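You operate a simulated robot arm through the tools that you are given. There is no shell and no other tool.

Carry out the task below with a simulated robot arm. There is one attempt and no reset: what you move stays moved.

Task
Put things in order on the top of the low table. At the end: the pink carton from the top of the low table is on the silver large steel plate; the green tin (marked "MILK") from the top of the low table stands where the pink carton stood; the clear milk bottle from the top of the low table stands where the green tin stood; the cream price peg from the top of the low table stands where the clear milk bottle stood; whatever was shut is shut again. Leave all else as you found it, and nothing knocked over. Set down upright: pink carton.

The check looks at the end state, three seconds after you hand in, the way a careful person would. Anything else that was tipped, shoved, dropped, spilled or broken makes it a failure.

Robot
A 6-joint arm with a two-finger parallel gripper, fixed in place. Base frame: the origin is at the foot of the arm, x ahead of it, y to its left, z up; the work surface is at about z = 0. Readings come in mm, rad, newtons and seconds.
With the tool pointing down near the work surface it reaches from about 180 to 460 mm from the base axis. Its first joint turns from -1.222 to 1.222 rad. Payload 1.9 kg.
Tool frame: the origin (TCP) lies between the finger pads and is the grasp point; the fingertips stand 23 mm ahead of it; z points along the fingers, y is the line along which they close. The gripper opens to 94 mm. The fingers are 38 mm wide and 10 mm thick; the gripper's body (54 by 96 mm) begins 39 mm behind the TCP.
Orientation is that of the tool frame in the base frame, as a unit quaternion [w, x, y, z]. With the fingers straight down and closing along the base's y, the tool's x points along the base's -x, its y along +y and its z along -z.

Tools
- The arm moves only by the tool arm_command. Its argument "rows" is a list of rows, each a list of 7 numbers: the shift along the base's x, y, z in mm, then the turn, a rotation vector about the base's x, y, z in rad, then the opening in per cent of the stroke, from 0 (shut) to 100 (fully open). In form: [[tx, ty, tz, ax, ay, az, gripper], ...]. A call has 1 to 20 rows; each row shifts and turns the commanded pose from where the row before left it. A row lasts 0.2 s, in which the tool goes at most 50 mm and 0.15 rad; a call with a longer step from one row to the next is refused whole, and so is a gripper value outside its range. Where a pose cannot be reached the arm comes as near as it can. A force on the tool above 40 N (or 10 N above the force at the start of the call, whichever is more), or a blocked arm, ends the call early, and 0.2 s more pass. Each finger travels about 108 mm/s and halts on what it meets, pressing with about 35 N; the grip force reading is that of the motor and also rises with nothing between the fingers. The clock runs only during rows and for 0.2 s after the last one: add rows that do not move to give the fingers time. The reply holds the time, the measured pose of the TCP, the force on the tool along the base axes, the opening and the grip force, in the units named above and with some noise, with the torque about the TCP (base axes, N m) and any sound that the robot's microphone picked up, and new pictures: "show" is both (left out), scene, wrist or none.
- Cameras (640 x 400 px; columns grow to the right, rows downward): "scene" is fixed at [62.2, 323.4, 433.1]; the picture's right is [-0.77, -0.64, 0.00], its down [-0.30, 0.37, -0.88] and it looks along [0.56, -0.68, -0.48] (base axes); focal length 364 px, centre (320, 200). "wrist" rides on the gripper at [86, 16, -74] in the tool frame; the picture's right is [-0.18, 0.98, 0.00], its down [-0.58, -0.11, -0.81] and it looks along [-0.79, -0.15, 0.59] (tool axes); focal length 243 px, centre (320, 200). There is no depth. A picture from a camera that has moved, and an enlarged one, comes with that camera's place and axes in the base frame and with its lens. The place of the scene camera against the robot may be out by one fixed shift of up to 25 mm in any direction.
- inspect(camera, box): a new picture of the part [left, top, right, bottom] of that camera's present view, enlarged. The clock stands still meanwhile.
- close_job(): hands the job in; it is judged then, once.

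Nothing tells you positions but the pictures and the camera data. Unless the task says otherwise, let go and move clear before handing in.

The tools are called after "Call:" as a command line: name --pt "numbers of a row" for each row, then --argument value for the rest, lists and objects as JSON in quotes. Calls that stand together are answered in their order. arm_command: Moves the arm, as the interface text tells. Its arguments: {"type":"object","properties":{"rows":{"type":"array","items":{"type":"array","items":{"type":"number"}}},"show":{"type":"string","enum":["both","scene","wrist","none"]}},"required":["rows"]} The other tools are called the same way: inspect (camera, box) takes an enlarged picture of a part of a camera's view; close_job () hands the job in.

At the start:

```text
time_s: 0.0
tool_pos: [307.0, 29.0, 267.3]
ee_rot: [0.001, 0.001, 1.0, 0.0]
wrist_force: [-0.3, -1.5, 0.3]
torque: [-0.01, -0.01, 0.03]
width: 94.0
finger_force: 0.0
```

scene: 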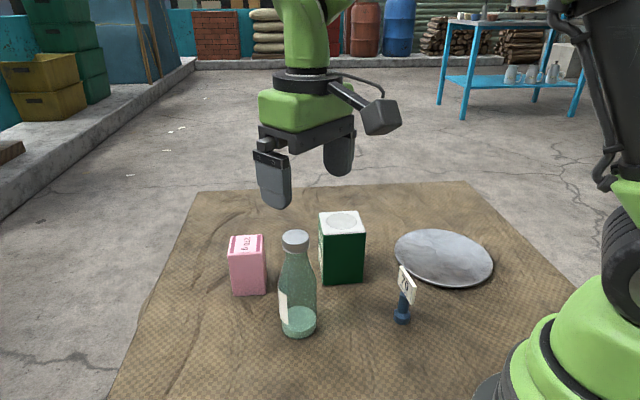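
wrist: 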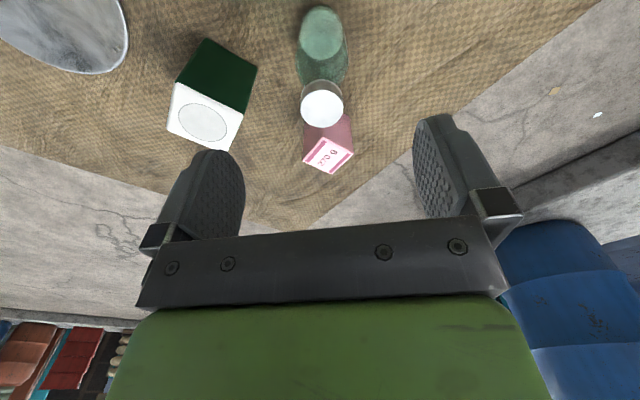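

I see a pink carton, a clear bottle, a green tin, a steel plate and a price peg on the mat. I'll enlarge both views before moving, so I can locate everything precisely.

Call:
inspect --camera "scene" --box '[200, 180, 360, 350]'

Call:
inspect --camera "scene" --box '[300, 190, 520, 340]'

Call:
inspect --camera "wrist" --box '[120, 0, 400, 180]'

```text
2.35 times, centred on (280, 265) of scene
camera zoom: at [62.2, 323.4, 433.1], right [-0.77, -0.64, 0.0], down [-0.3, 0.37, -0.88], along [0.56, -0.68, -0.48], focal length 857 px, centre (414, 47)
```

zoom: 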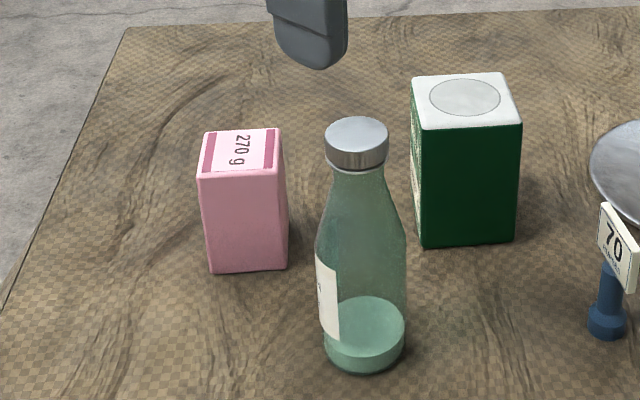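

```text
2.67 times, centred on (410, 265) of scene
camera zoom: at [62.2, 323.4, 433.1], right [-0.77, -0.64, 0.0], down [-0.3, 0.37, -0.88], along [0.56, -0.68, -0.48], focal length 971 px, centre (80, 27)
```

zoom: 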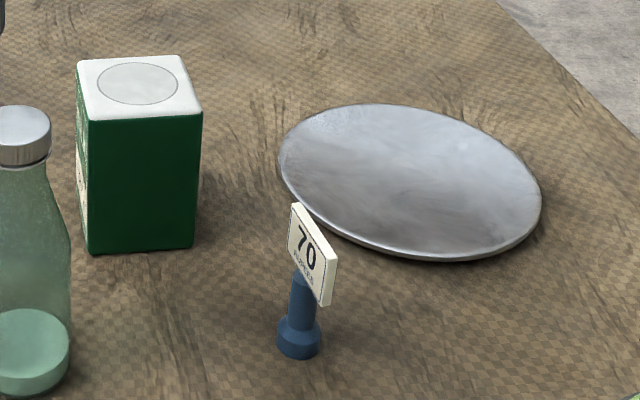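

```text
2.22 times, centred on (260, 90) of wrist
camera zoom: at [220.3, 46.5, 343.3], right [0.18, 0.98, 0.0], down [0.58, -0.11, 0.81], along [0.79, -0.15, -0.59], focal length 539 px, centre (453, 444)
```

zoom: 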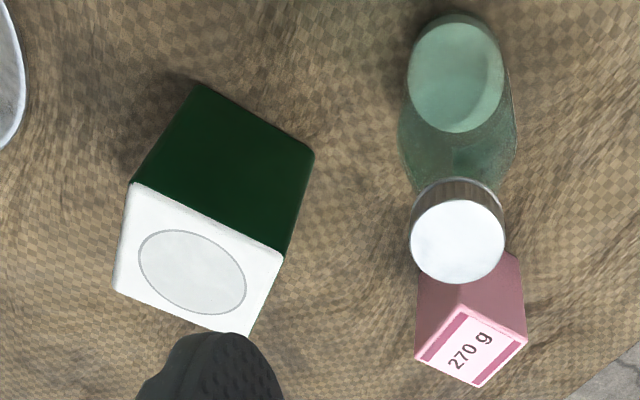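

The tin and the carton both stand turned about 45° to the base axes. My estimates are carton (465, 12), tin (365, -116), bottle (332, 29), peg (220, -80) and plate (236, -267). I'll back off to get a second wrist view and refine these.

Call:
arm_command --pt "-20 -15 8 0 0 0 100" --pt "-20 -15 8 0 0 0 100" --pt "-20 -15 8 0 0 0 100" --pt "-15 -15 6 0 0 0 100" --pt "0 0 0 0 0 0 100" --pt "0 0 0 0 0 0 100" --show "both"

```text
time_s: 1.4
tool_pos: [232.0, -30.7, 297.6]
ee_rot: [0.0, 0.0, 1.0, 0.0]
wrist_force: [-0.4, 0.0, -0.1]
torque: [-0.01, 0.02, -0.02]
width: 94.0
finger_force: 0.2
camera wrist: at [145.0, -13.0, 373.5], right [0.18, 0.98, 0.0], down [0.58, -0.11, 0.81], along [0.79, -0.15, -0.59], focal length 243 px, centre (320, 200)
```

scene: 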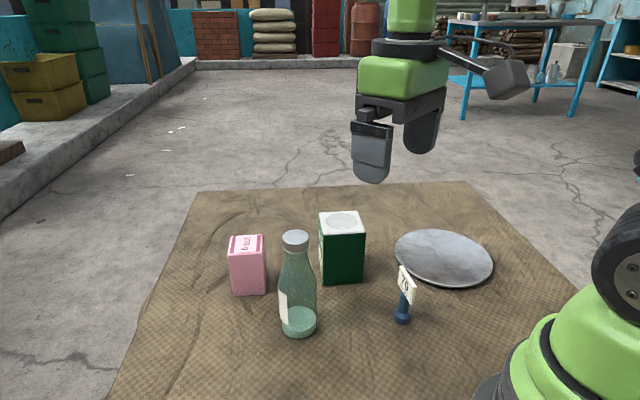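
wrist: 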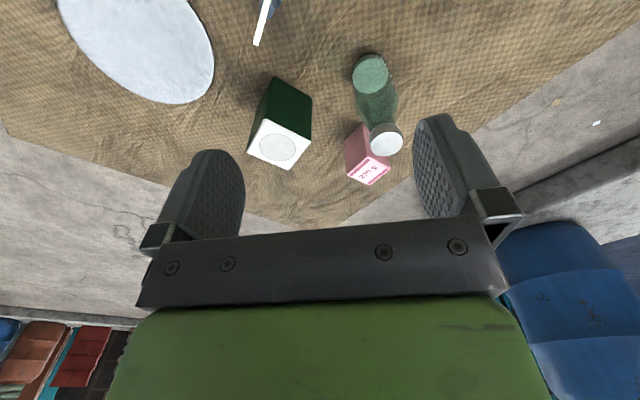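

Both views now show every object. I'll enlarge the wrist view for measurements.

Call:
inspect --camera "wrist" --box '[230, 40, 430, 200]'

Call:
inspect --camera "wrist" --box '[40, 0, 300, 160]'

```text
2.50 times, centred on (330, 120) of wrist
camera zoom: at [145.0, -13.0, 373.5], right [0.18, 0.98, 0.0], down [0.58, -0.11, 0.81], along [0.79, -0.15, -0.59], focal length 606 px, centre (295, 400)
```

zoom: 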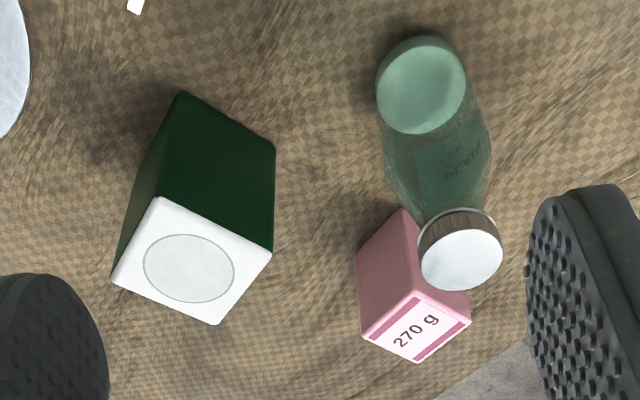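

```text
2.46 times, centred on (170, 80) of wrist
camera zoom: at [145.0, -13.0, 373.5], right [0.18, 0.98, 0.0], down [0.58, -0.11, 0.81], along [0.79, -0.15, -0.59], focal length 597 px, centre (689, 495)
```

zoom: 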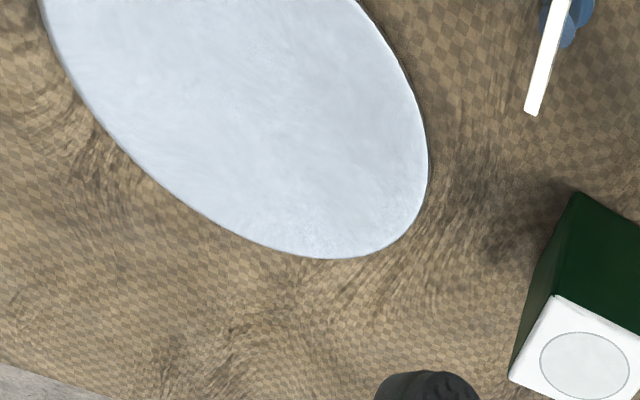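

Two wrist views agree: carton centre about (465, 12.5), yaw about 47° and 85 mm tall. The tin is at (366.5, -115.5), the bottle at (333.5, 27) and the plate at (237, -271). Next I'll go above the carton, turning the tool about -43°.

Call:
arm_command --pt "29 5.4 -10 0 0 -0.15 100" --pt "29 5.4 -10 0 0 -0.15 100" --pt "29 5.4 -10 0 0 -0.15 100" --pt "29 5.4 -12 0 0 -0.15 100" --pt "29 5.4 -14 0 0 -0.15 100" --pt "29 5.4 -14 0 0 0 100" --pt "29 5.4 -14 0 0 0 100" --pt "30 5.4 -14 0 0 0 100" --pt "0 0 0 0 0 0 100" --pt "0 0 0 0 0 0 100" --show "both"

```text
time_s: 3.6
tool_pos: [454.0, 13.9, 196.4]
ee_rot: [0.0, 0.367, 0.93, 0.002]
wrist_force: [0.4, 0.4, 0.1]
torque: [0.01, 0.04, 0.01]
width: 93.9
finger_force: 0.0
out of reach, approached as far as the arm can: row 8
camera wrist: at [402.0, 86.7, 272.4], right [0.81, 0.59, 0.0], down [0.35, -0.48, 0.81], along [0.48, -0.65, -0.59], focal length 243 px, centre (320, 200)
```

scene: 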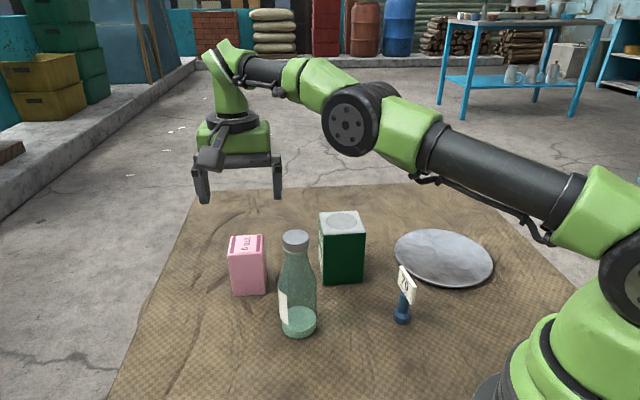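
wrist: 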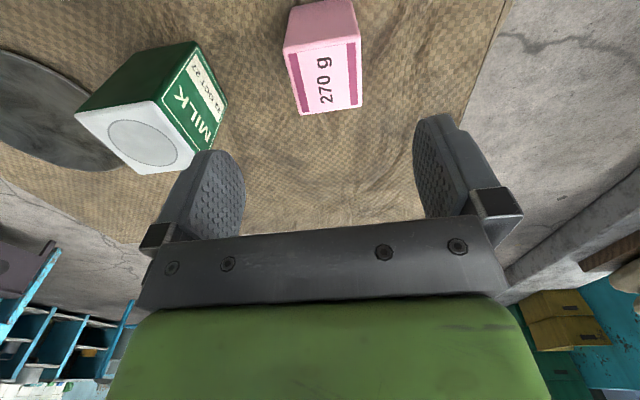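

The arm tops out near x = 454 at this height and should reach further lower down. I'll measure the carton from this closer view.

Call:
inspect --camera "wrist" --box '[240, 0, 420, 130]'

Call:
inspect --camera "wrist" --box '[40, 20, 260, 180]'

```text
3.08 times, centred on (330, 65) of wrist
camera zoom: at [402.0, 86.7, 272.4], right [0.81, 0.59, 0.0], down [0.35, -0.48, 0.81], along [0.48, -0.65, -0.59], focal length 746 px, centre (289, 615)
```

zoom: 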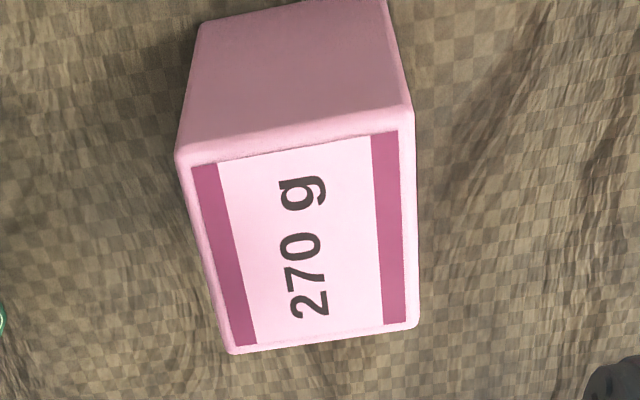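

```text
2.50 times, centred on (150, 100) of wrist
camera zoom: at [402.0, 86.7, 272.4], right [0.81, 0.59, 0.0], down [0.35, -0.48, 0.81], along [0.48, -0.65, -0.59], focal length 606 px, centre (745, 450)
```

zoom: 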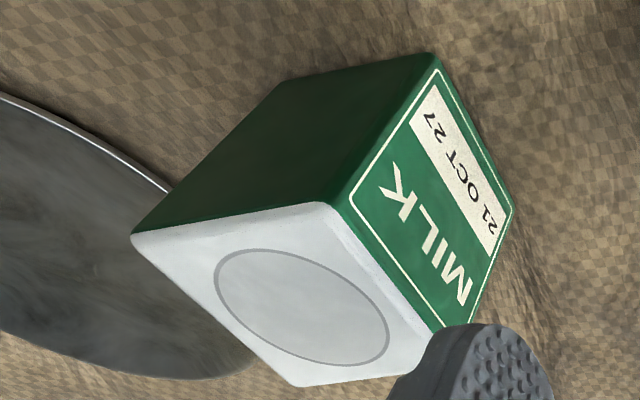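

The carton is about (464, 11.5), 53.5 mm square with yaw about 46°, so the tool is well aligned. I'll lower it around the carton and see how far out the arm reaches there.

Call:
arm_command --pt "0 0 -20 0 0 0 100" --pt "0 0 -20 0 0 0 100" --pt "0 0 -20 0 0 0 100" --pt "0 0 -15 0 0 0 100" --pt "0 0 0 0 0 0 100" --show "scene"

```text
time_s: 4.8
tool_pos: [453.4, 12.9, 122.2]
ee_rot: [-0.001, 0.366, 0.931, 0.0]
wrist_force: [0.1, 0.0, 0.2]
torque: [-0.02, -0.04, -0.02]
width: 94.1
finger_force: 0.1
```

scene: 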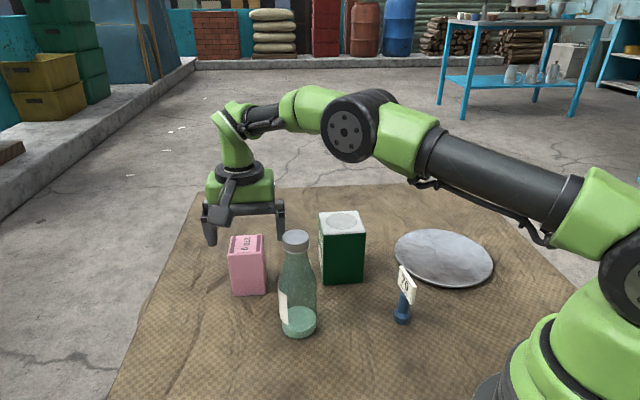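

The command now tracks the reached pose. I'll try extending to x = 464 at this height.

Call:
arm_command --pt "5 -0.7 0 0 0 0 100" --pt "5.5 -0.7 0 0 0 0 100" --pt "0 0 0 0 0 0 100" --show "wrist"

```text
time_s: 5.6
tool_pos: [461.4, 13.2, 121.9]
ee_rot: [0.0, 0.366, 0.931, 0.0]
wrist_force: [0.2, -0.8, 0.2]
torque: [0.01, 0.03, -0.04]
width: 94.0
finger_force: 0.0
out of reach, approached as far as the arm can: row 2
camera wrist: at [409.1, 85.1, 197.9], right [0.8, 0.59, 0.0], down [0.35, -0.48, 0.81], along [0.48, -0.65, -0.59], focal length 243 px, centre (320, 200)
```

wrist: 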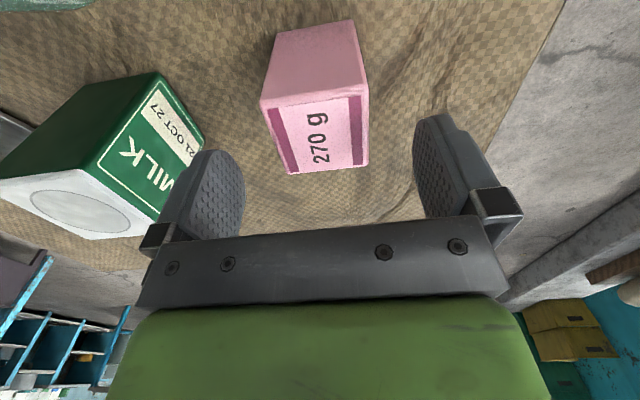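

At z = 122 the tool reaches x = 461, and it is centred on the carton in the closing direction to within 1 mm. I'll lower to z of about 57 and close on the carton.

Call:
arm_command --pt "0 0 -16 0 0 0 100" --pt "0 0 -16 0 0 0 100" --pt "0 0 -16 0 0 0 100" --pt "0 0 -16 0 0 0 100" --pt "0 0 0 0 0 0 100" --pt "0 0 0 0 0 0 75" --pt "0 0 0 0 0 0 65" --pt "0 0 0 0 0 0 58" --pt "0 0 0 0 0 0 50" --pt "0 0 0 0 0 0 50" --pt "0 0 0 0 0 0 50" --show "both"

```text
time_s: 8.0
tool_pos: [458.8, 13.1, 58.5]
ee_rot: [0.001, 0.367, 0.93, 0.001]
wrist_force: [-0.5, 0.5, 2.3]
torque: [-0.19, 0.03, -0.07]
width: 54.8
finger_force: 34.8
camera wrist: at [407.2, 85.9, 134.2], right [0.81, 0.59, 0.0], down [0.35, -0.48, 0.81], along [0.48, -0.65, -0.59], focal length 243 px, centre (320, 200)
```

scene: 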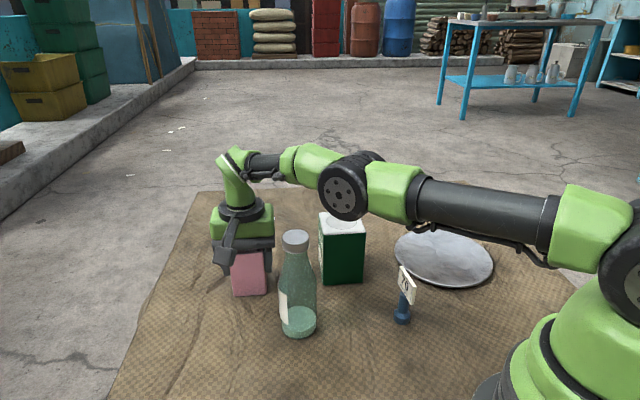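
wrist: 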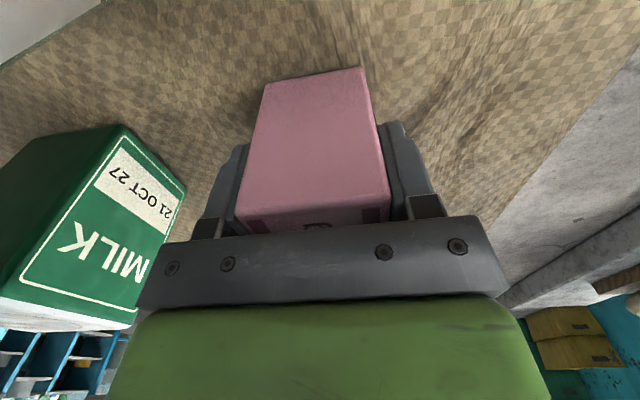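

The carton is held at 54.8 mm width. I'll lift it straight up, then high, so it clears the tin and bottle.

Call:
arm_command --pt "0 0 8 0 0 0 50" --pt "0 0 12 0 0 0 50" --pt "-1 0 18 0 0 0 50" --pt "-1 0 20 0 0 0 50" --pt "-2 0 20 0 0 0 50" --pt "-3 0 20 0 0 0 50" --pt "-6 -2 20 0 0 0 50" --pt "-8 -4 20 0 0 0 50" --pt "-8 -6 16 0 0 0 50" --pt "0 0 0 0 0 0 50" --show "both"

```text
time_s: 10.2
tool_pos: [431.4, 1.8, 212.6]
ee_rot: [0.0, 0.366, 0.931, 0.0]
wrist_force: [-0.4, -0.4, -3.3]
torque: [0.03, 0.0, -0.01]
width: 54.7
finger_force: 35.4
camera wrist: at [379.1, 74.1, 287.8], right [0.8, 0.59, 0.0], down [0.35, -0.48, 0.81], along [0.48, -0.65, -0.59], focal length 243 px, centre (320, 200)
```

scene: 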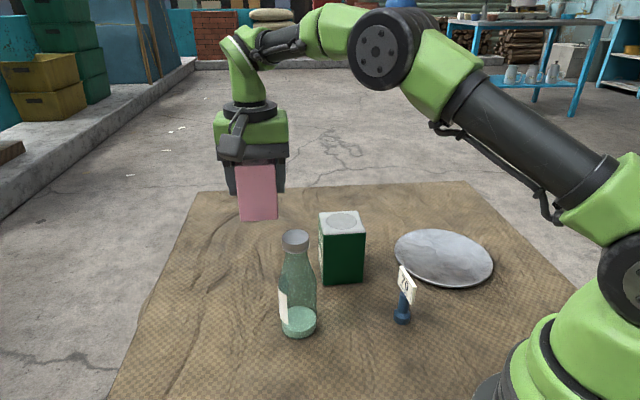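
wrist: 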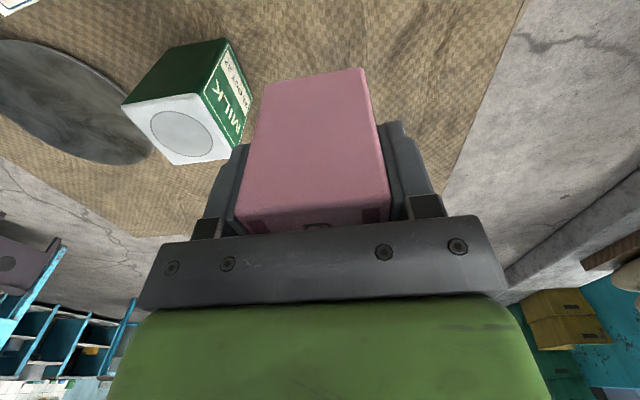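

The carton is secure and weighs about 0.3 kg. I'll carry it at this height to above the plate centre.

Call:
arm_command --pt "-8.5 -11.4 0 0 0 0 50" --pt "-16.5 -22.4 0 0 0 0 50" --pt "-16.5 -22.4 0 0 0 0 50" --pt "-16.5 -22.4 0 0 0 0 50" --pt "-16.5 -22.4 0 0 0 0 50" --pt "-16.5 -22.4 0 0 0 0 50" --pt "-16.5 -22.4 0 0 0 0 50" --pt "-16.5 -22.4 0 0 0 0 50" --pt "-16.5 -22.4 0 0 0 0 50" --pt "-16.5 -22.4 0 0 0 0 50" --pt "-16.5 -22.4 0 0 0 0 50" --pt "-16.5 -22.4 0 0 0 0 50" --pt "-8 -11.2 0 0 0 0 50" --pt "0 0 0 0 0 0 50" --pt "0 0 0 0 0 0 50" --show "both"

```text
time_s: 13.4
tool_pos: [234.6, -266.8, 211.4]
ee_rot: [0.0, 0.365, 0.931, 0.0]
wrist_force: [-0.4, 0.3, -3.1]
torque: [0.02, 0.04, 0.0]
width: 54.7
finger_force: 35.8
camera wrist: at [181.5, -195.1, 287.5], right [0.8, 0.59, 0.0], down [0.35, -0.48, 0.81], along [0.48, -0.65, -0.59], focal length 243 px, centre (320, 200)
```

scene: 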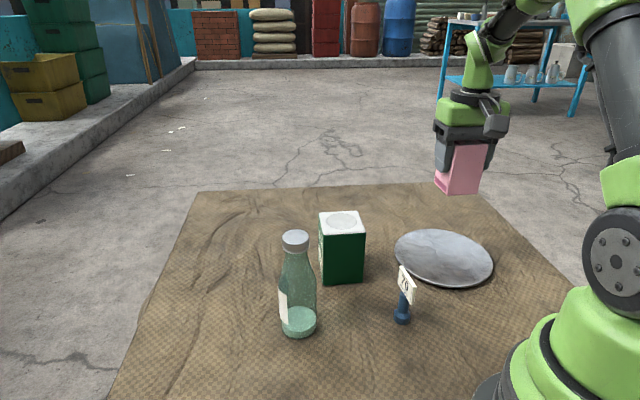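
wrist: 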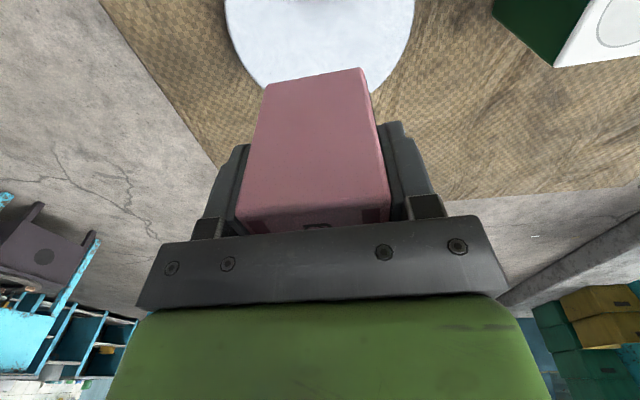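

The carton is over the plate's centre at about (238, -270). I'll descend until it is just above the plate, then creep down.

Call:
arm_command --pt "0 0 -15 0 0 0 50" --pt "0 0 -20 0 0 0 50" --pt "0 0 -20 0 0 0 50" --pt "0 0 -20 0 0 0 50" --pt "0 0 -20 0 0 0 50" --pt "0 0 -18 0 0 0 50" --pt "0 0 -12 0 0 0 50" --pt "0 0 -8 0 0 0 50" --pt "0 0 0 0 0 0 50" --pt "0 0 0 0 0 0 50" --show "both"

```text
time_s: 15.6
tool_pos: [233.5, -267.2, 78.8]
ee_rot: [0.001, 0.366, 0.931, 0.0]
wrist_force: [0.4, 0.8, -3.4]
torque: [0.02, 0.0, -0.01]
width: 54.7
finger_force: 35.6
camera wrist: at [181.6, -195.2, 154.5], right [0.8, 0.59, 0.0], down [0.35, -0.48, 0.81], along [0.48, -0.65, -0.59], focal length 243 px, centre (320, 200)
```

scene: 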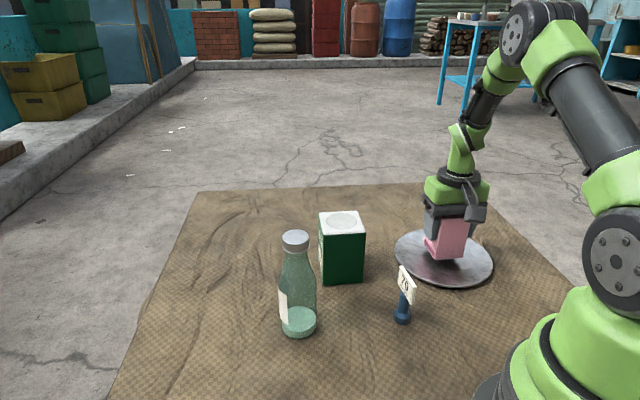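
wrist: 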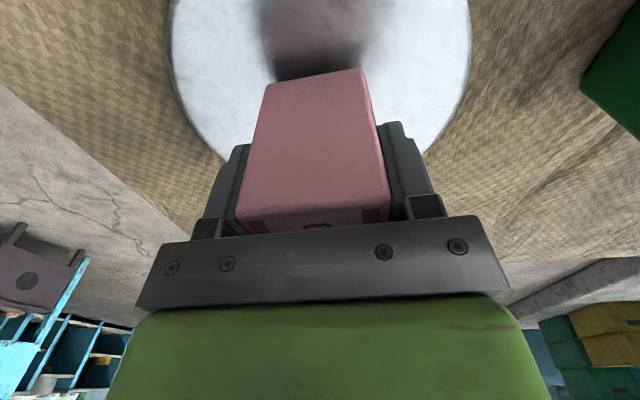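

A small gap to the plate remains, visible from the reflection. I'm creeping down in 2 mm steps and watching the force.

Call:
arm_command --pt "0 0 -2 0 0 0 50" --pt "0 0 -2 0 0 0 50" --pt "0 0 -2 0 0 0 50" --pt "0 0 -2 0 0 0 50" --pt "0 0 0 0 0 0 50" --show "wrist"

Call:
inspect --camera "scene" --box '[380, 180, 510, 300]'

```text
time_s: 16.8
tool_pos: [233.7, -266.7, 69.8]
ee_rot: [-0.001, 0.367, 0.93, 0.0]
wrist_force: [0.5, 0.9, -3.8]
torque: [-0.01, -0.01, -0.01]
width: 55.1
finger_force: 34.6
camera wrist: at [181.5, -195.2, 146.6], right [0.8, 0.59, 0.0], down [0.35, -0.48, 0.81], along [0.48, -0.65, -0.59], focal length 243 px, centre (320, 200)
```

wrist: 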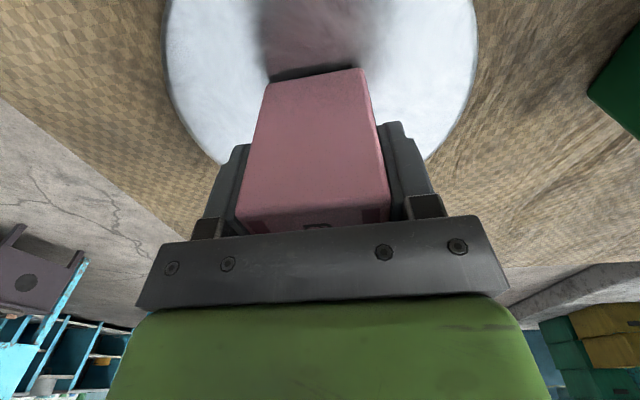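

```text
3.33 times, centred on (445, 240) of scene
camera zoom: at [62.2, 323.4, 433.1], right [-0.77, -0.64, 0.0], down [-0.3, 0.37, -0.88], along [0.56, -0.68, -0.48], focal length 1214 px, centre (-97, 67)
```

zoom: 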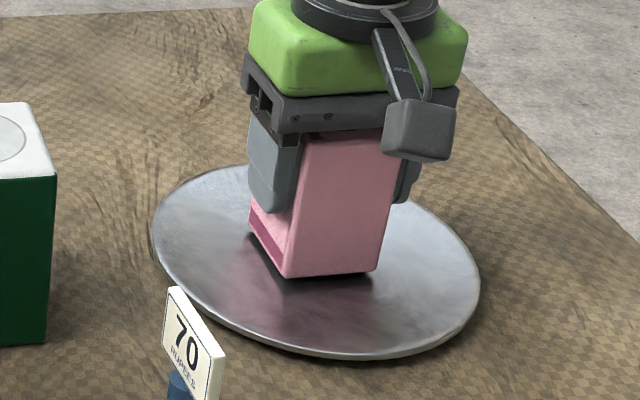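

It's still about 5 mm above the plate with no contact. I'll continue slowly.

Call:
arm_command --pt "0 0 -1.5 0 0 0 50" --pt "0 0 -1.5 0 0 0 50" --pt "0 0 0 0 0 0 50" --show "none"

Call:
inspect --camera "scene" --box '[400, 200, 500, 290]'

```text
time_s: 17.6
tool_pos: [234.8, -267.8, 68.2]
ee_rot: [0.001, 0.365, 0.931, 0.001]
wrist_force: [-1.8, 0.9, 3.0]
torque: [-0.08, -0.01, -0.02]
width: 55.0
finger_force: 35.1
```

```text
4.44 times, centred on (450, 245) of scene
camera zoom: at [62.2, 323.4, 433.1], right [-0.77, -0.64, 0.0], down [-0.3, 0.37, -0.88], along [0.56, -0.68, -0.48], focal length 1619 px, centre (-258, 0)
```

zoom: 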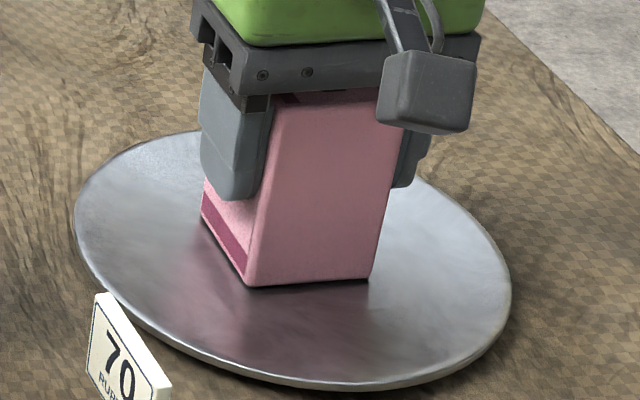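

Contact is made: the force went from -3.5 N to +3 N. I'll open the fingers, then lift straight up.

Call:
arm_command --pt "0 0 0 0 0 0 60" --pt "0 0 0 0 0 0 70" --pt "0 0 0 0 0 0 85" --pt "0 0 0 0 0 0 95" --pt "0 0 0 0 0 0 95" --show "both"

```text
time_s: 18.8
tool_pos: [233.7, -267.2, 68.3]
ee_rot: [0.0, 0.365, 0.931, 0.0]
wrist_force: [-1.4, -0.6, -0.3]
torque: [-0.01, 0.0, 0.0]
width: 89.2
finger_force: 0.1
camera wrist: at [181.9, -195.5, 143.6], right [0.8, 0.59, 0.0], down [0.35, -0.48, 0.81], along [0.48, -0.65, -0.59], focal length 243 px, centre (320, 200)
```

scene: 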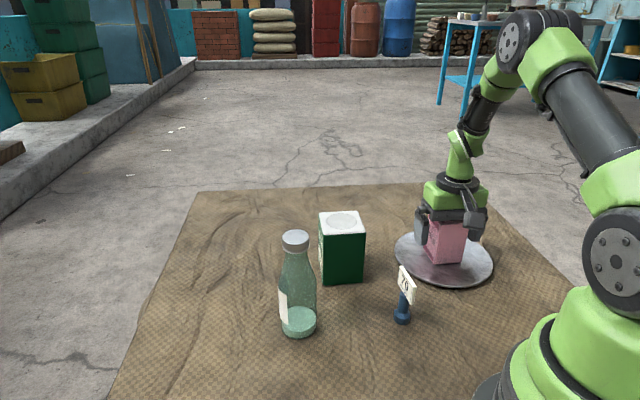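
wrist: 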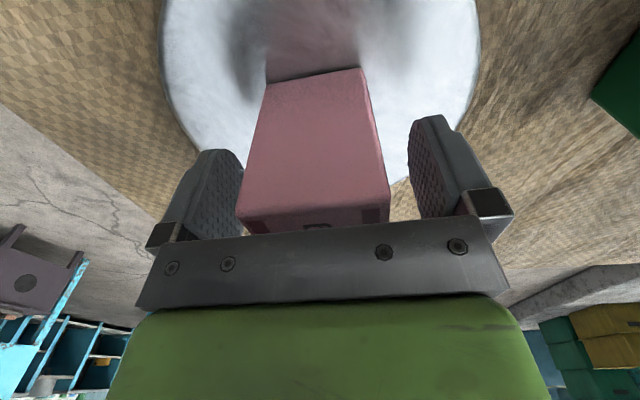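

The carton stands freely on the plate. I'll lift clear and move above the tin.

Call:
arm_command --pt "0 0 8 0 0 0 100" --pt "0 0 20 0 0 0 100" --pt "0 0 22 0 0 0 100" --pt "0 0 25 0 0 0 100" --pt "0 0 25 0 0 0 100" --pt "0 0 25 0 0 0 100" --pt "12 14 5 0 0 0 100" --pt "20 23 0 0 0 0 100" --pt "20 23 0 0 0 0 100" --pt "20 23 0 0 0 0 100" --pt "20 23 0 0 0 0 100" --pt "20 23 0 0 0 0 100" --pt "20 23 0 0 0 0 100" --pt "0 0 0 0 0 0 100" --pt "0 0 0 0 0 0 100" --show "both"

```text
time_s: 22.0
tool_pos: [367.0, -115.3, 197.6]
ee_rot: [0.0, 0.365, 0.931, 0.0]
wrist_force: [-0.6, -0.4, 0.8]
torque: [0.0, 0.02, 0.01]
width: 94.0
finger_force: 0.1
camera wrist: at [314.8, -43.7, 273.5], right [0.8, 0.59, 0.0], down [0.35, -0.48, 0.81], along [0.48, -0.65, -0.59], focal length 243 px, centre (320, 200)
```

scene: 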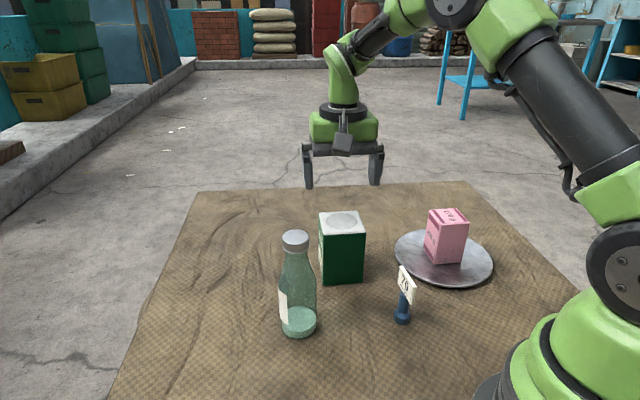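
wrist: 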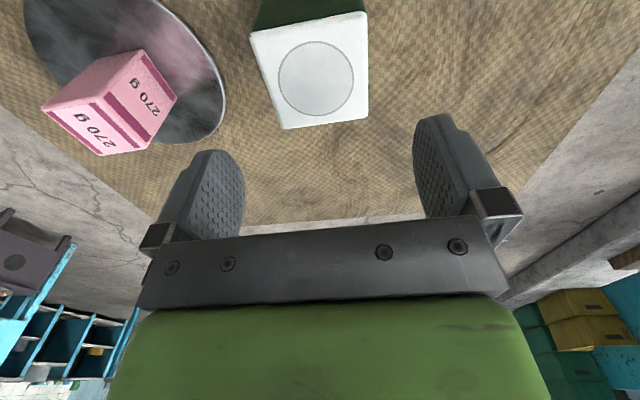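

Call:
inspect --camera "wrist" --box '[220, 0, 400, 140]'

Call:
inspect --camera "scene" --box '[260, 190, 510, 340]'

```text
2.86 times, centred on (310, 70) of wrist
camera zoom: at [314.8, -43.7, 273.5], right [0.8, 0.59, 0.0], down [0.35, -0.48, 0.81], along [0.48, -0.65, -0.59], focal length 693 px, centre (349, 571)
```

zoom: 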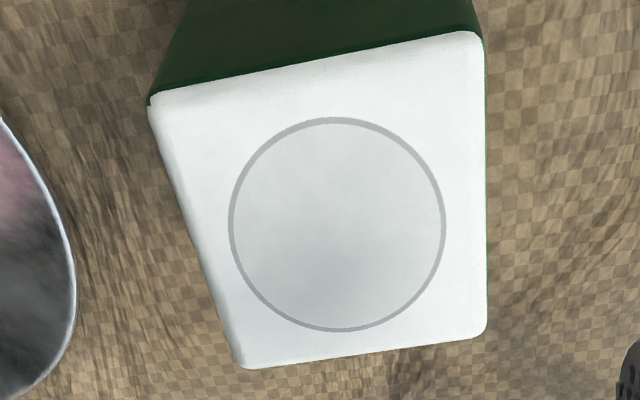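

```text
2.56 times, centred on (385, 265) of scene
camera zoom: at [62.2, 323.4, 433.1], right [-0.77, -0.64, 0.0], down [-0.3, 0.37, -0.88], along [0.56, -0.68, -0.48], focal length 932 px, centre (154, 34)
```

zoom: 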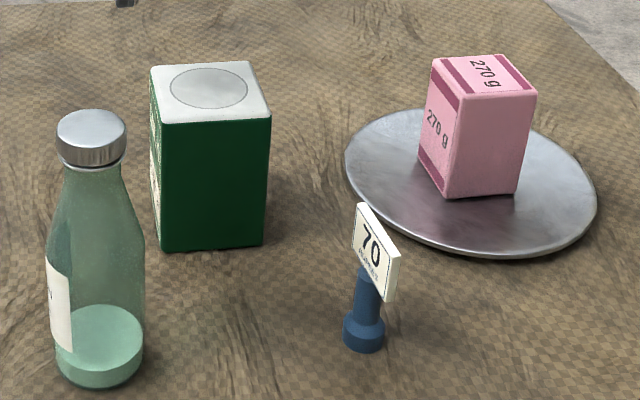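

The tin centre is about (365.7, -115.7), yaw about 46° and 70 mm square. Because the carton's spot is at the edge of reach, I'll grip the tin about 7 mm nearer the base along its face, then lower to z of about 75.

Call:
arm_command --pt "-3 2 -15 0 0 0 100" --pt "-3.4 2.4 -20 0 0 0 100" --pt "0 0 -20 0 0 0 100" --pt "0 0 -15 0 0 0 100" --pt "0 0 -10 0 0 0 100" --pt "0 0 0 0 0 0 100" --show "both"

```text
time_s: 23.4
tool_pos: [359.1, -111.7, 116.9]
ee_rot: [0.001, 0.365, 0.931, 0.0]
wrist_force: [-0.1, 1.6, 1.3]
torque: [0.01, -0.04, 0.01]
width: 93.9
finger_force: 0.0
camera wrist: at [307.7, -39.4, 193.1], right [0.8, 0.59, 0.0], down [0.35, -0.48, 0.81], along [0.48, -0.65, -0.59], focal length 243 px, centre (320, 200)
```

scene: 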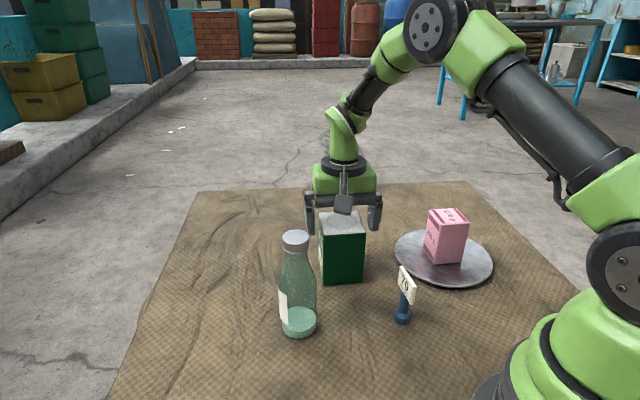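
wrist: 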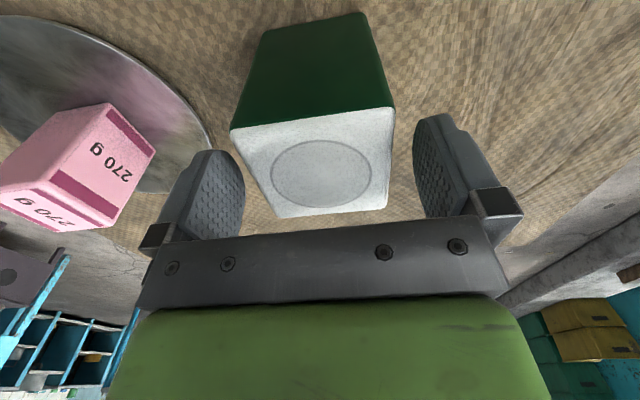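

The fingers straddle the tin evenly. I'll go down to z of about 75 and close.

Call:
arm_command --pt "0 0 -14 0 0 0 100" --pt "0 0 -14 0 0 0 100" --pt "0 0 -13 0 0 0 100" --pt "0 0 0 0 0 0 100" --pt "0 0 0 0 0 0 88" --pt "0 0 0 0 0 0 80" --pt "0 0 0 0 0 0 74" --pt "0 0 0 0 0 0 66" --pt "0 0 0 0 0 0 62" --pt "0 0 0 0 0 0 62" --show "both"

```text
time_s: 25.6
tool_pos: [360.2, -111.2, 77.8]
ee_rot: [0.0, 0.366, 0.931, 0.0]
wrist_force: [0.1, -1.0, -0.2]
torque: [-0.01, 0.13, 0.02]
width: 72.1
finger_force: 34.7
camera wrist: at [307.7, -39.5, 152.4], right [0.8, 0.59, 0.0], down [0.35, -0.48, 0.81], along [0.48, -0.65, -0.59], focal length 243 px, centre (320, 200)
```

scene: 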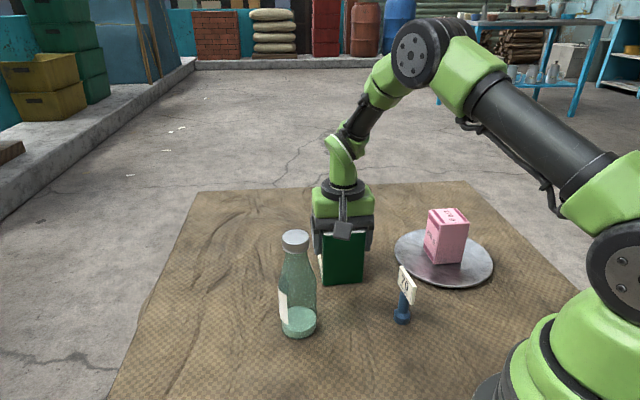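
wrist: 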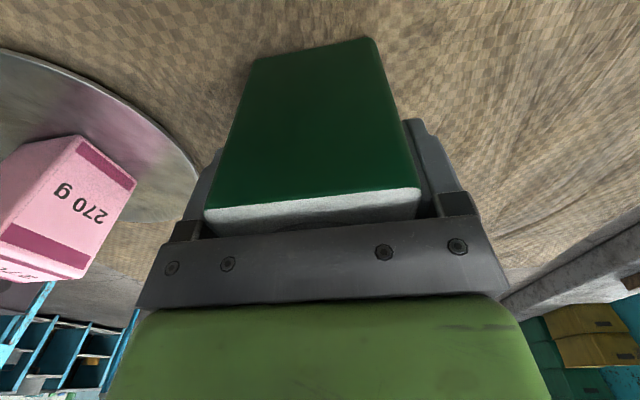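

The tin is gripped at 72 mm. I'll lift 75 mm, so the camera passes above the bottle, then carry it toward the carton's old spot.

Call:
arm_command --pt "0 0 8 0 0 0 62" --pt "0 0 15 0 0 0 62" --pt "0 0 18 0 0 0 62" --pt "0 0 18 0 0 0 62" --pt "0 0 16 0 0 0 62" --pt "0 0 0 0 0 0 62" --show "scene"

```text
time_s: 27.0
tool_pos: [359.5, -112.1, 153.4]
ee_rot: [0.001, 0.366, 0.931, 0.0]
wrist_force: [-0.5, 0.2, -4.3]
torque: [0.03, 0.0, 0.04]
width: 72.1
finger_force: 34.6
```

scene: 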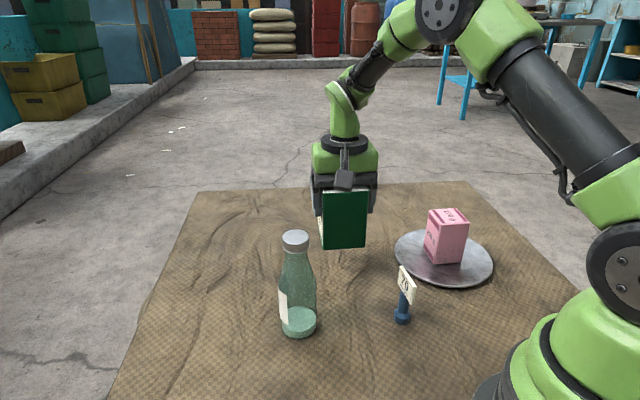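

The tin is secure. I'll carry it across toward (448, 10), staying high.

Call:
arm_command --pt "6 8 6 0 0 0 62" --pt "11 15 4 0 0 0 62" --pt "12 16 0 0 0 0 62" --pt "12 16 0 0 0 0 62" --pt "12 16 0 0 0 0 62" --pt "12 16 0 0 0 0 62" --pt "12 16 0 0 0 0 62" --pt "8 12 0 0 0 0 62" --pt "3 6 0 0 0 0 62" --pt "0 0 0 0 0 0 62" --show "both"

```text
time_s: 29.2
tool_pos: [447.3, 9.1, 163.3]
ee_rot: [0.0, 0.365, 0.931, 0.0]
wrist_force: [1.4, -1.3, -5.2]
torque: [0.0, 0.01, 0.01]
width: 71.7
finger_force: 35.3
camera wrist: at [394.9, 81.9, 237.8], right [0.8, 0.59, 0.0], down [0.35, -0.48, 0.81], along [0.48, -0.65, -0.59], focal length 243 px, centre (320, 200)
```

scene: 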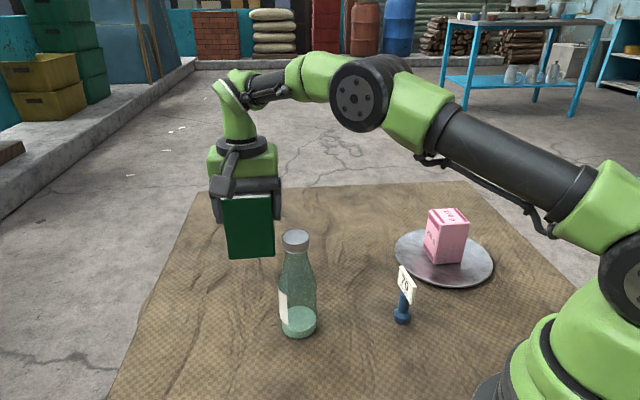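
wrist: 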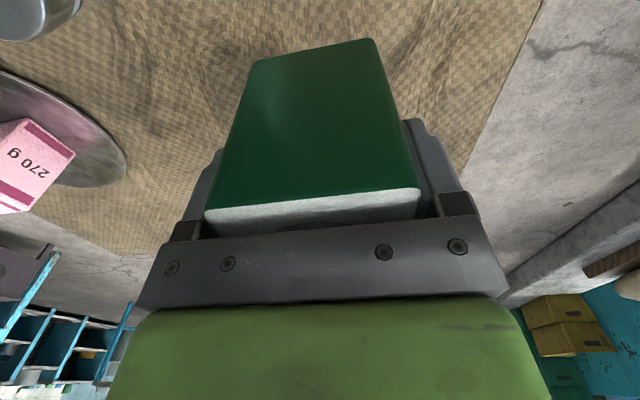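

Next I'll move the remaining (+10.8, +6) mm while descending to just above the mat.

Call:
arm_command --pt "1 1 -14 0 0 0 62" --pt "2 1 -16 0 0 0 62" --pt "3 2 -16 0 0 0 62" --pt "4.8 2 -14 0 0 0 62" --pt "0 0 -10 0 0 0 62" --pt "0 0 -6 0 0 0 62" --pt "0 0 0 0 0 0 62" --pt "0 0 0 0 0 0 62" --show "both"

```text
time_s: 31.0
tool_pos: [458.3, 15.1, 86.1]
ee_rot: [0.0, 0.365, 0.931, 0.0]
wrist_force: [0.1, -0.3, -4.7]
torque: [0.04, 0.0, 0.01]
width: 71.8
finger_force: 35.1
camera wrist: at [405.9, 87.9, 161.9], right [0.8, 0.59, 0.0], down [0.35, -0.48, 0.81], along [0.48, -0.65, -0.59], focal length 243 px, centre (320, 200)
```

scene: 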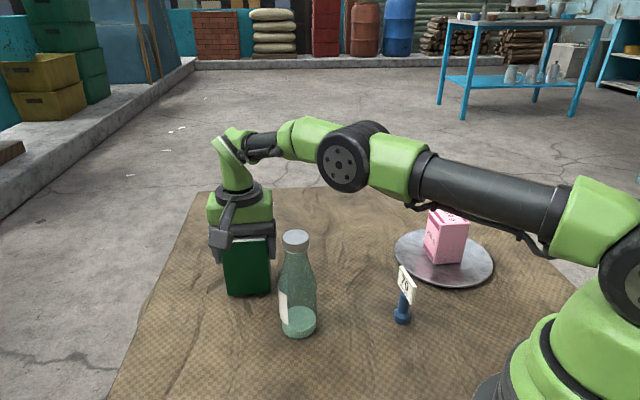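
wrist: 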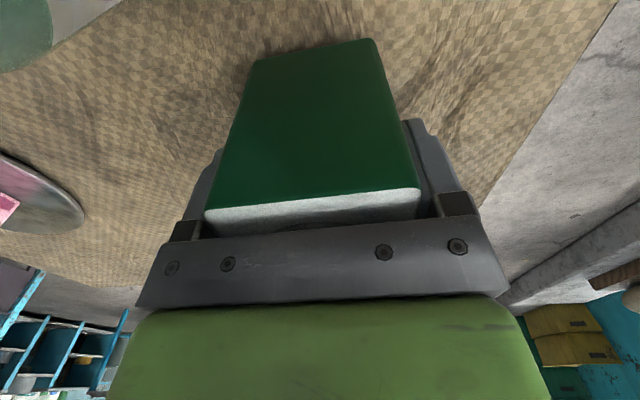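

The tin is within a millimetre of (464, 11.7) and about 9.5 mm above the mat. I'll lower it gently.

Call:
arm_command --pt "0 0 -3 0 0 0 62" --pt "0 0 -3 0 0 0 62" --pt "0 0 -2 0 0 0 62" --pt "0 0 -1 0 0 0 62" --pt "0 0 0 0 0 0 62" --show "wrist"

```text
time_s: 32.2
tool_pos: [458.7, 15.6, 77.3]
ee_rot: [0.001, 0.366, 0.931, 0.0]
wrist_force: [0.2, 0.0, -4.8]
torque: [0.01, 0.02, -0.01]
width: 72.0
finger_force: 35.1
camera wrist: at [406.0, 88.0, 152.6], right [0.8, 0.59, 0.0], down [0.35, -0.48, 0.81], along [0.48, -0.65, -0.59], focal length 243 px, centre (320, 200)
```

wrist: 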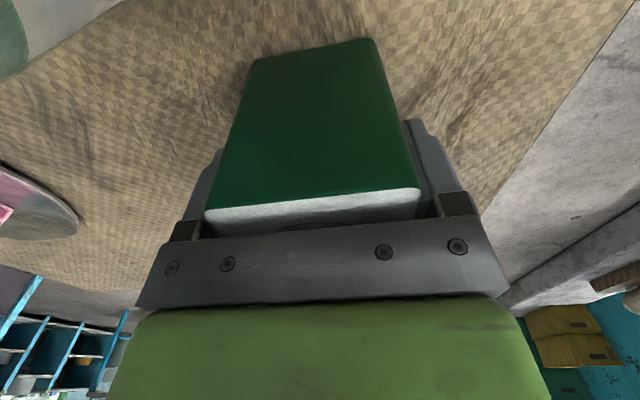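

Call:
arm_command --pt "0 0 -0.6 0 0 0 62" --pt "0 0 -0.6 0 0 0 62" --pt "0 0 0 0 0 0 62" --show "none"

```text
time_s: 33.0
tool_pos: [456.9, 14.9, 76.8]
ee_rot: [0.002, 0.366, 0.93, 0.0]
wrist_force: [-4.0, -1.3, 12.5]
torque: [-0.23, 1.09, 0.02]
width: 71.6
finger_force: 34.8
```

Contact is made with a bit of pressure. I'll ease up half a millimetre and then release.

Call:
arm_command --pt "0 0 0.6 0 0 0 62" --pt "0 0 0 0 0 0 72" --pt "0 0 0 0 0 0 82" --pt "0 0 0 0 0 0 92" --pt "0 0 0 0 0 0 100" --pt "0 0 0 0 0 0 100" --show "both"

```text
time_s: 34.4
tool_pos: [459.0, 14.8, 77.8]
ee_rot: [0.0, 0.366, 0.931, 0.0]
wrist_force: [-0.5, 0.0, 0.2]
torque: [0.0, 0.0, -0.02]
width: 93.8
finger_force: 0.1
camera wrist: at [405.9, 88.0, 152.2], right [0.8, 0.59, 0.0], down [0.35, -0.48, 0.81], along [0.48, -0.65, -0.59], focal length 243 px, centre (320, 200)
```

scene: 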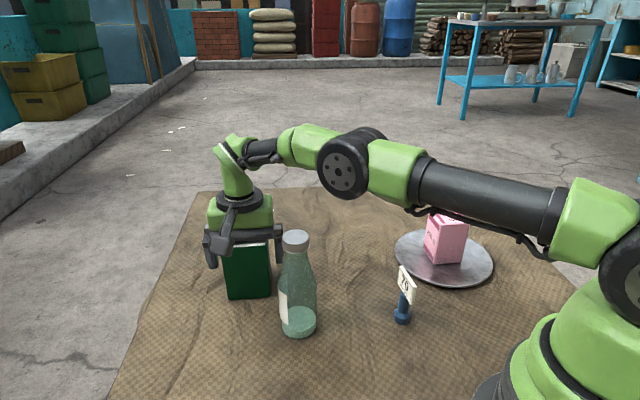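
wrist: 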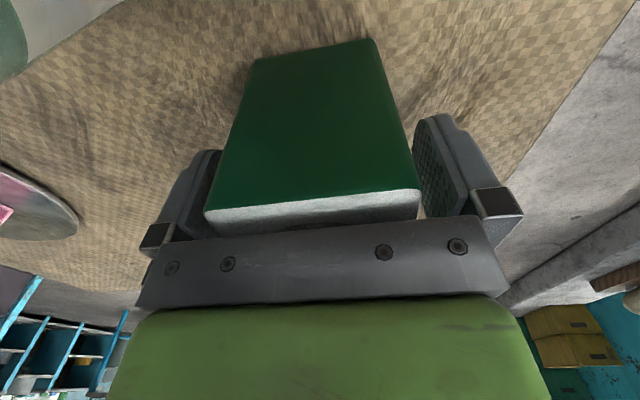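

The tin is down and released. I'll lift away and go above the bottle.

Call:
arm_command --pt "0 0 8 0 0 0 100" --pt "0 0 16 0 0 0 100" --pt "0 0 20 0 0 0 100" --pt "-4 0 20 0 0 0 100" --pt "-10 0 25 0 0 0 100" --pt "-12 1 25 0 0 0 100" --pt "-15 1 25 0 0 0 100" --pt "-20 2 10 0 0 0 100" --pt "-20 2 0 0 0 0 100" --pt "-20 2 0 0 0 0 100" --pt "-15 3 0 0 0 0 100" --pt "-9 1 0 0 0 0 100" --pt "0 0 0 0 0 0 100" --pt "0 0 0 0 0 0 100" --show "both"

```text
time_s: 37.4
tool_pos: [333.6, 26.6, 225.5]
ee_rot: [0.0, 0.366, 0.931, 0.0]
wrist_force: [0.4, 0.0, 0.4]
torque: [0.04, -0.03, -0.01]
width: 94.1
finger_force: 0.0
camera wrist: at [281.2, 99.3, 300.8], right [0.8, 0.59, 0.0], down [0.35, -0.48, 0.81], along [0.48, -0.65, -0.59], focal length 243 px, centre (320, 200)
```

scene: 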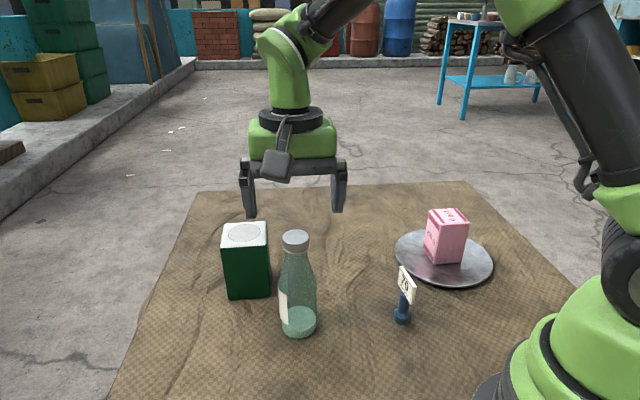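
wrist: 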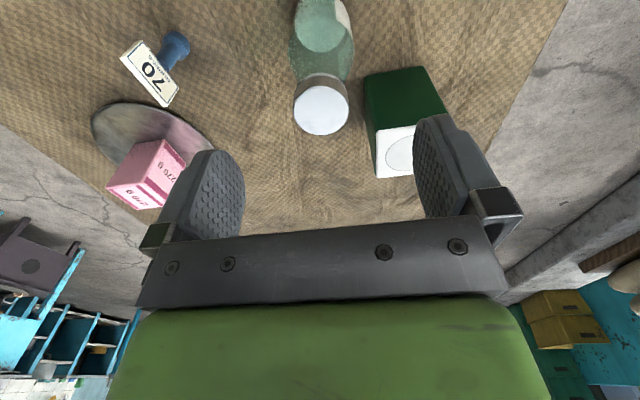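

Call:
inspect --camera "wrist" --box '[240, 0, 460, 180]'

Call:
inspect --camera "scene" --box '[190, 190, 350, 350]'

Call:
inspect --camera "wrist" --box '[80, 0, 260, 130]'

```text
2.22 times, centred on (350, 90) of wrist
camera zoom: at [281.2, 99.3, 300.8], right [0.8, 0.59, 0.0], down [0.35, -0.48, 0.81], along [0.48, -0.65, -0.59], focal length 539 px, centre (253, 444)
```

zoom: 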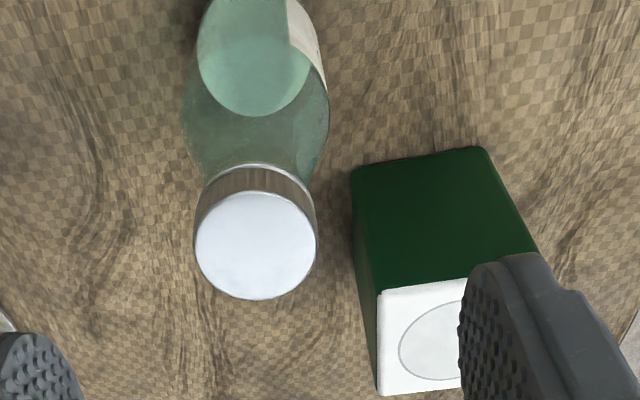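

```text
2.50 times, centred on (270, 270) of scene
camera zoom: at [62.2, 323.4, 433.1], right [-0.77, -0.64, 0.0], down [-0.3, 0.37, -0.88], along [0.56, -0.68, -0.48], focal length 911 px, centre (445, 25)
```

zoom: 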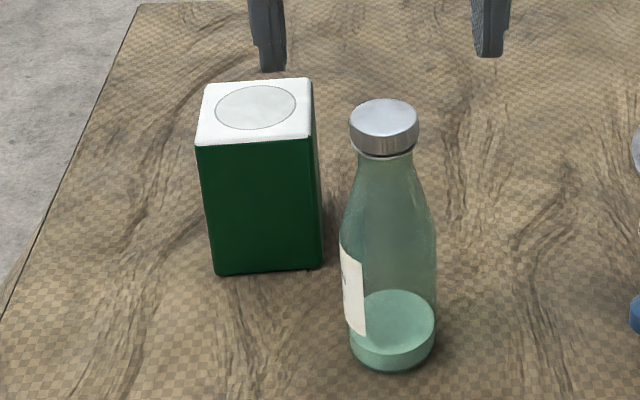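

```text
3.08 times, centred on (170, 65) of wrist
camera zoom: at [281.2, 99.3, 300.8], right [0.8, 0.59, 0.0], down [0.35, -0.48, 0.81], along [0.48, -0.65, -0.59], focal length 746 px, centre (782, 615)
```

zoom: 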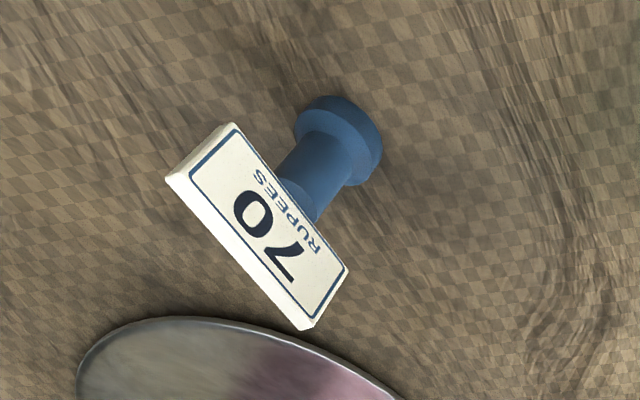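

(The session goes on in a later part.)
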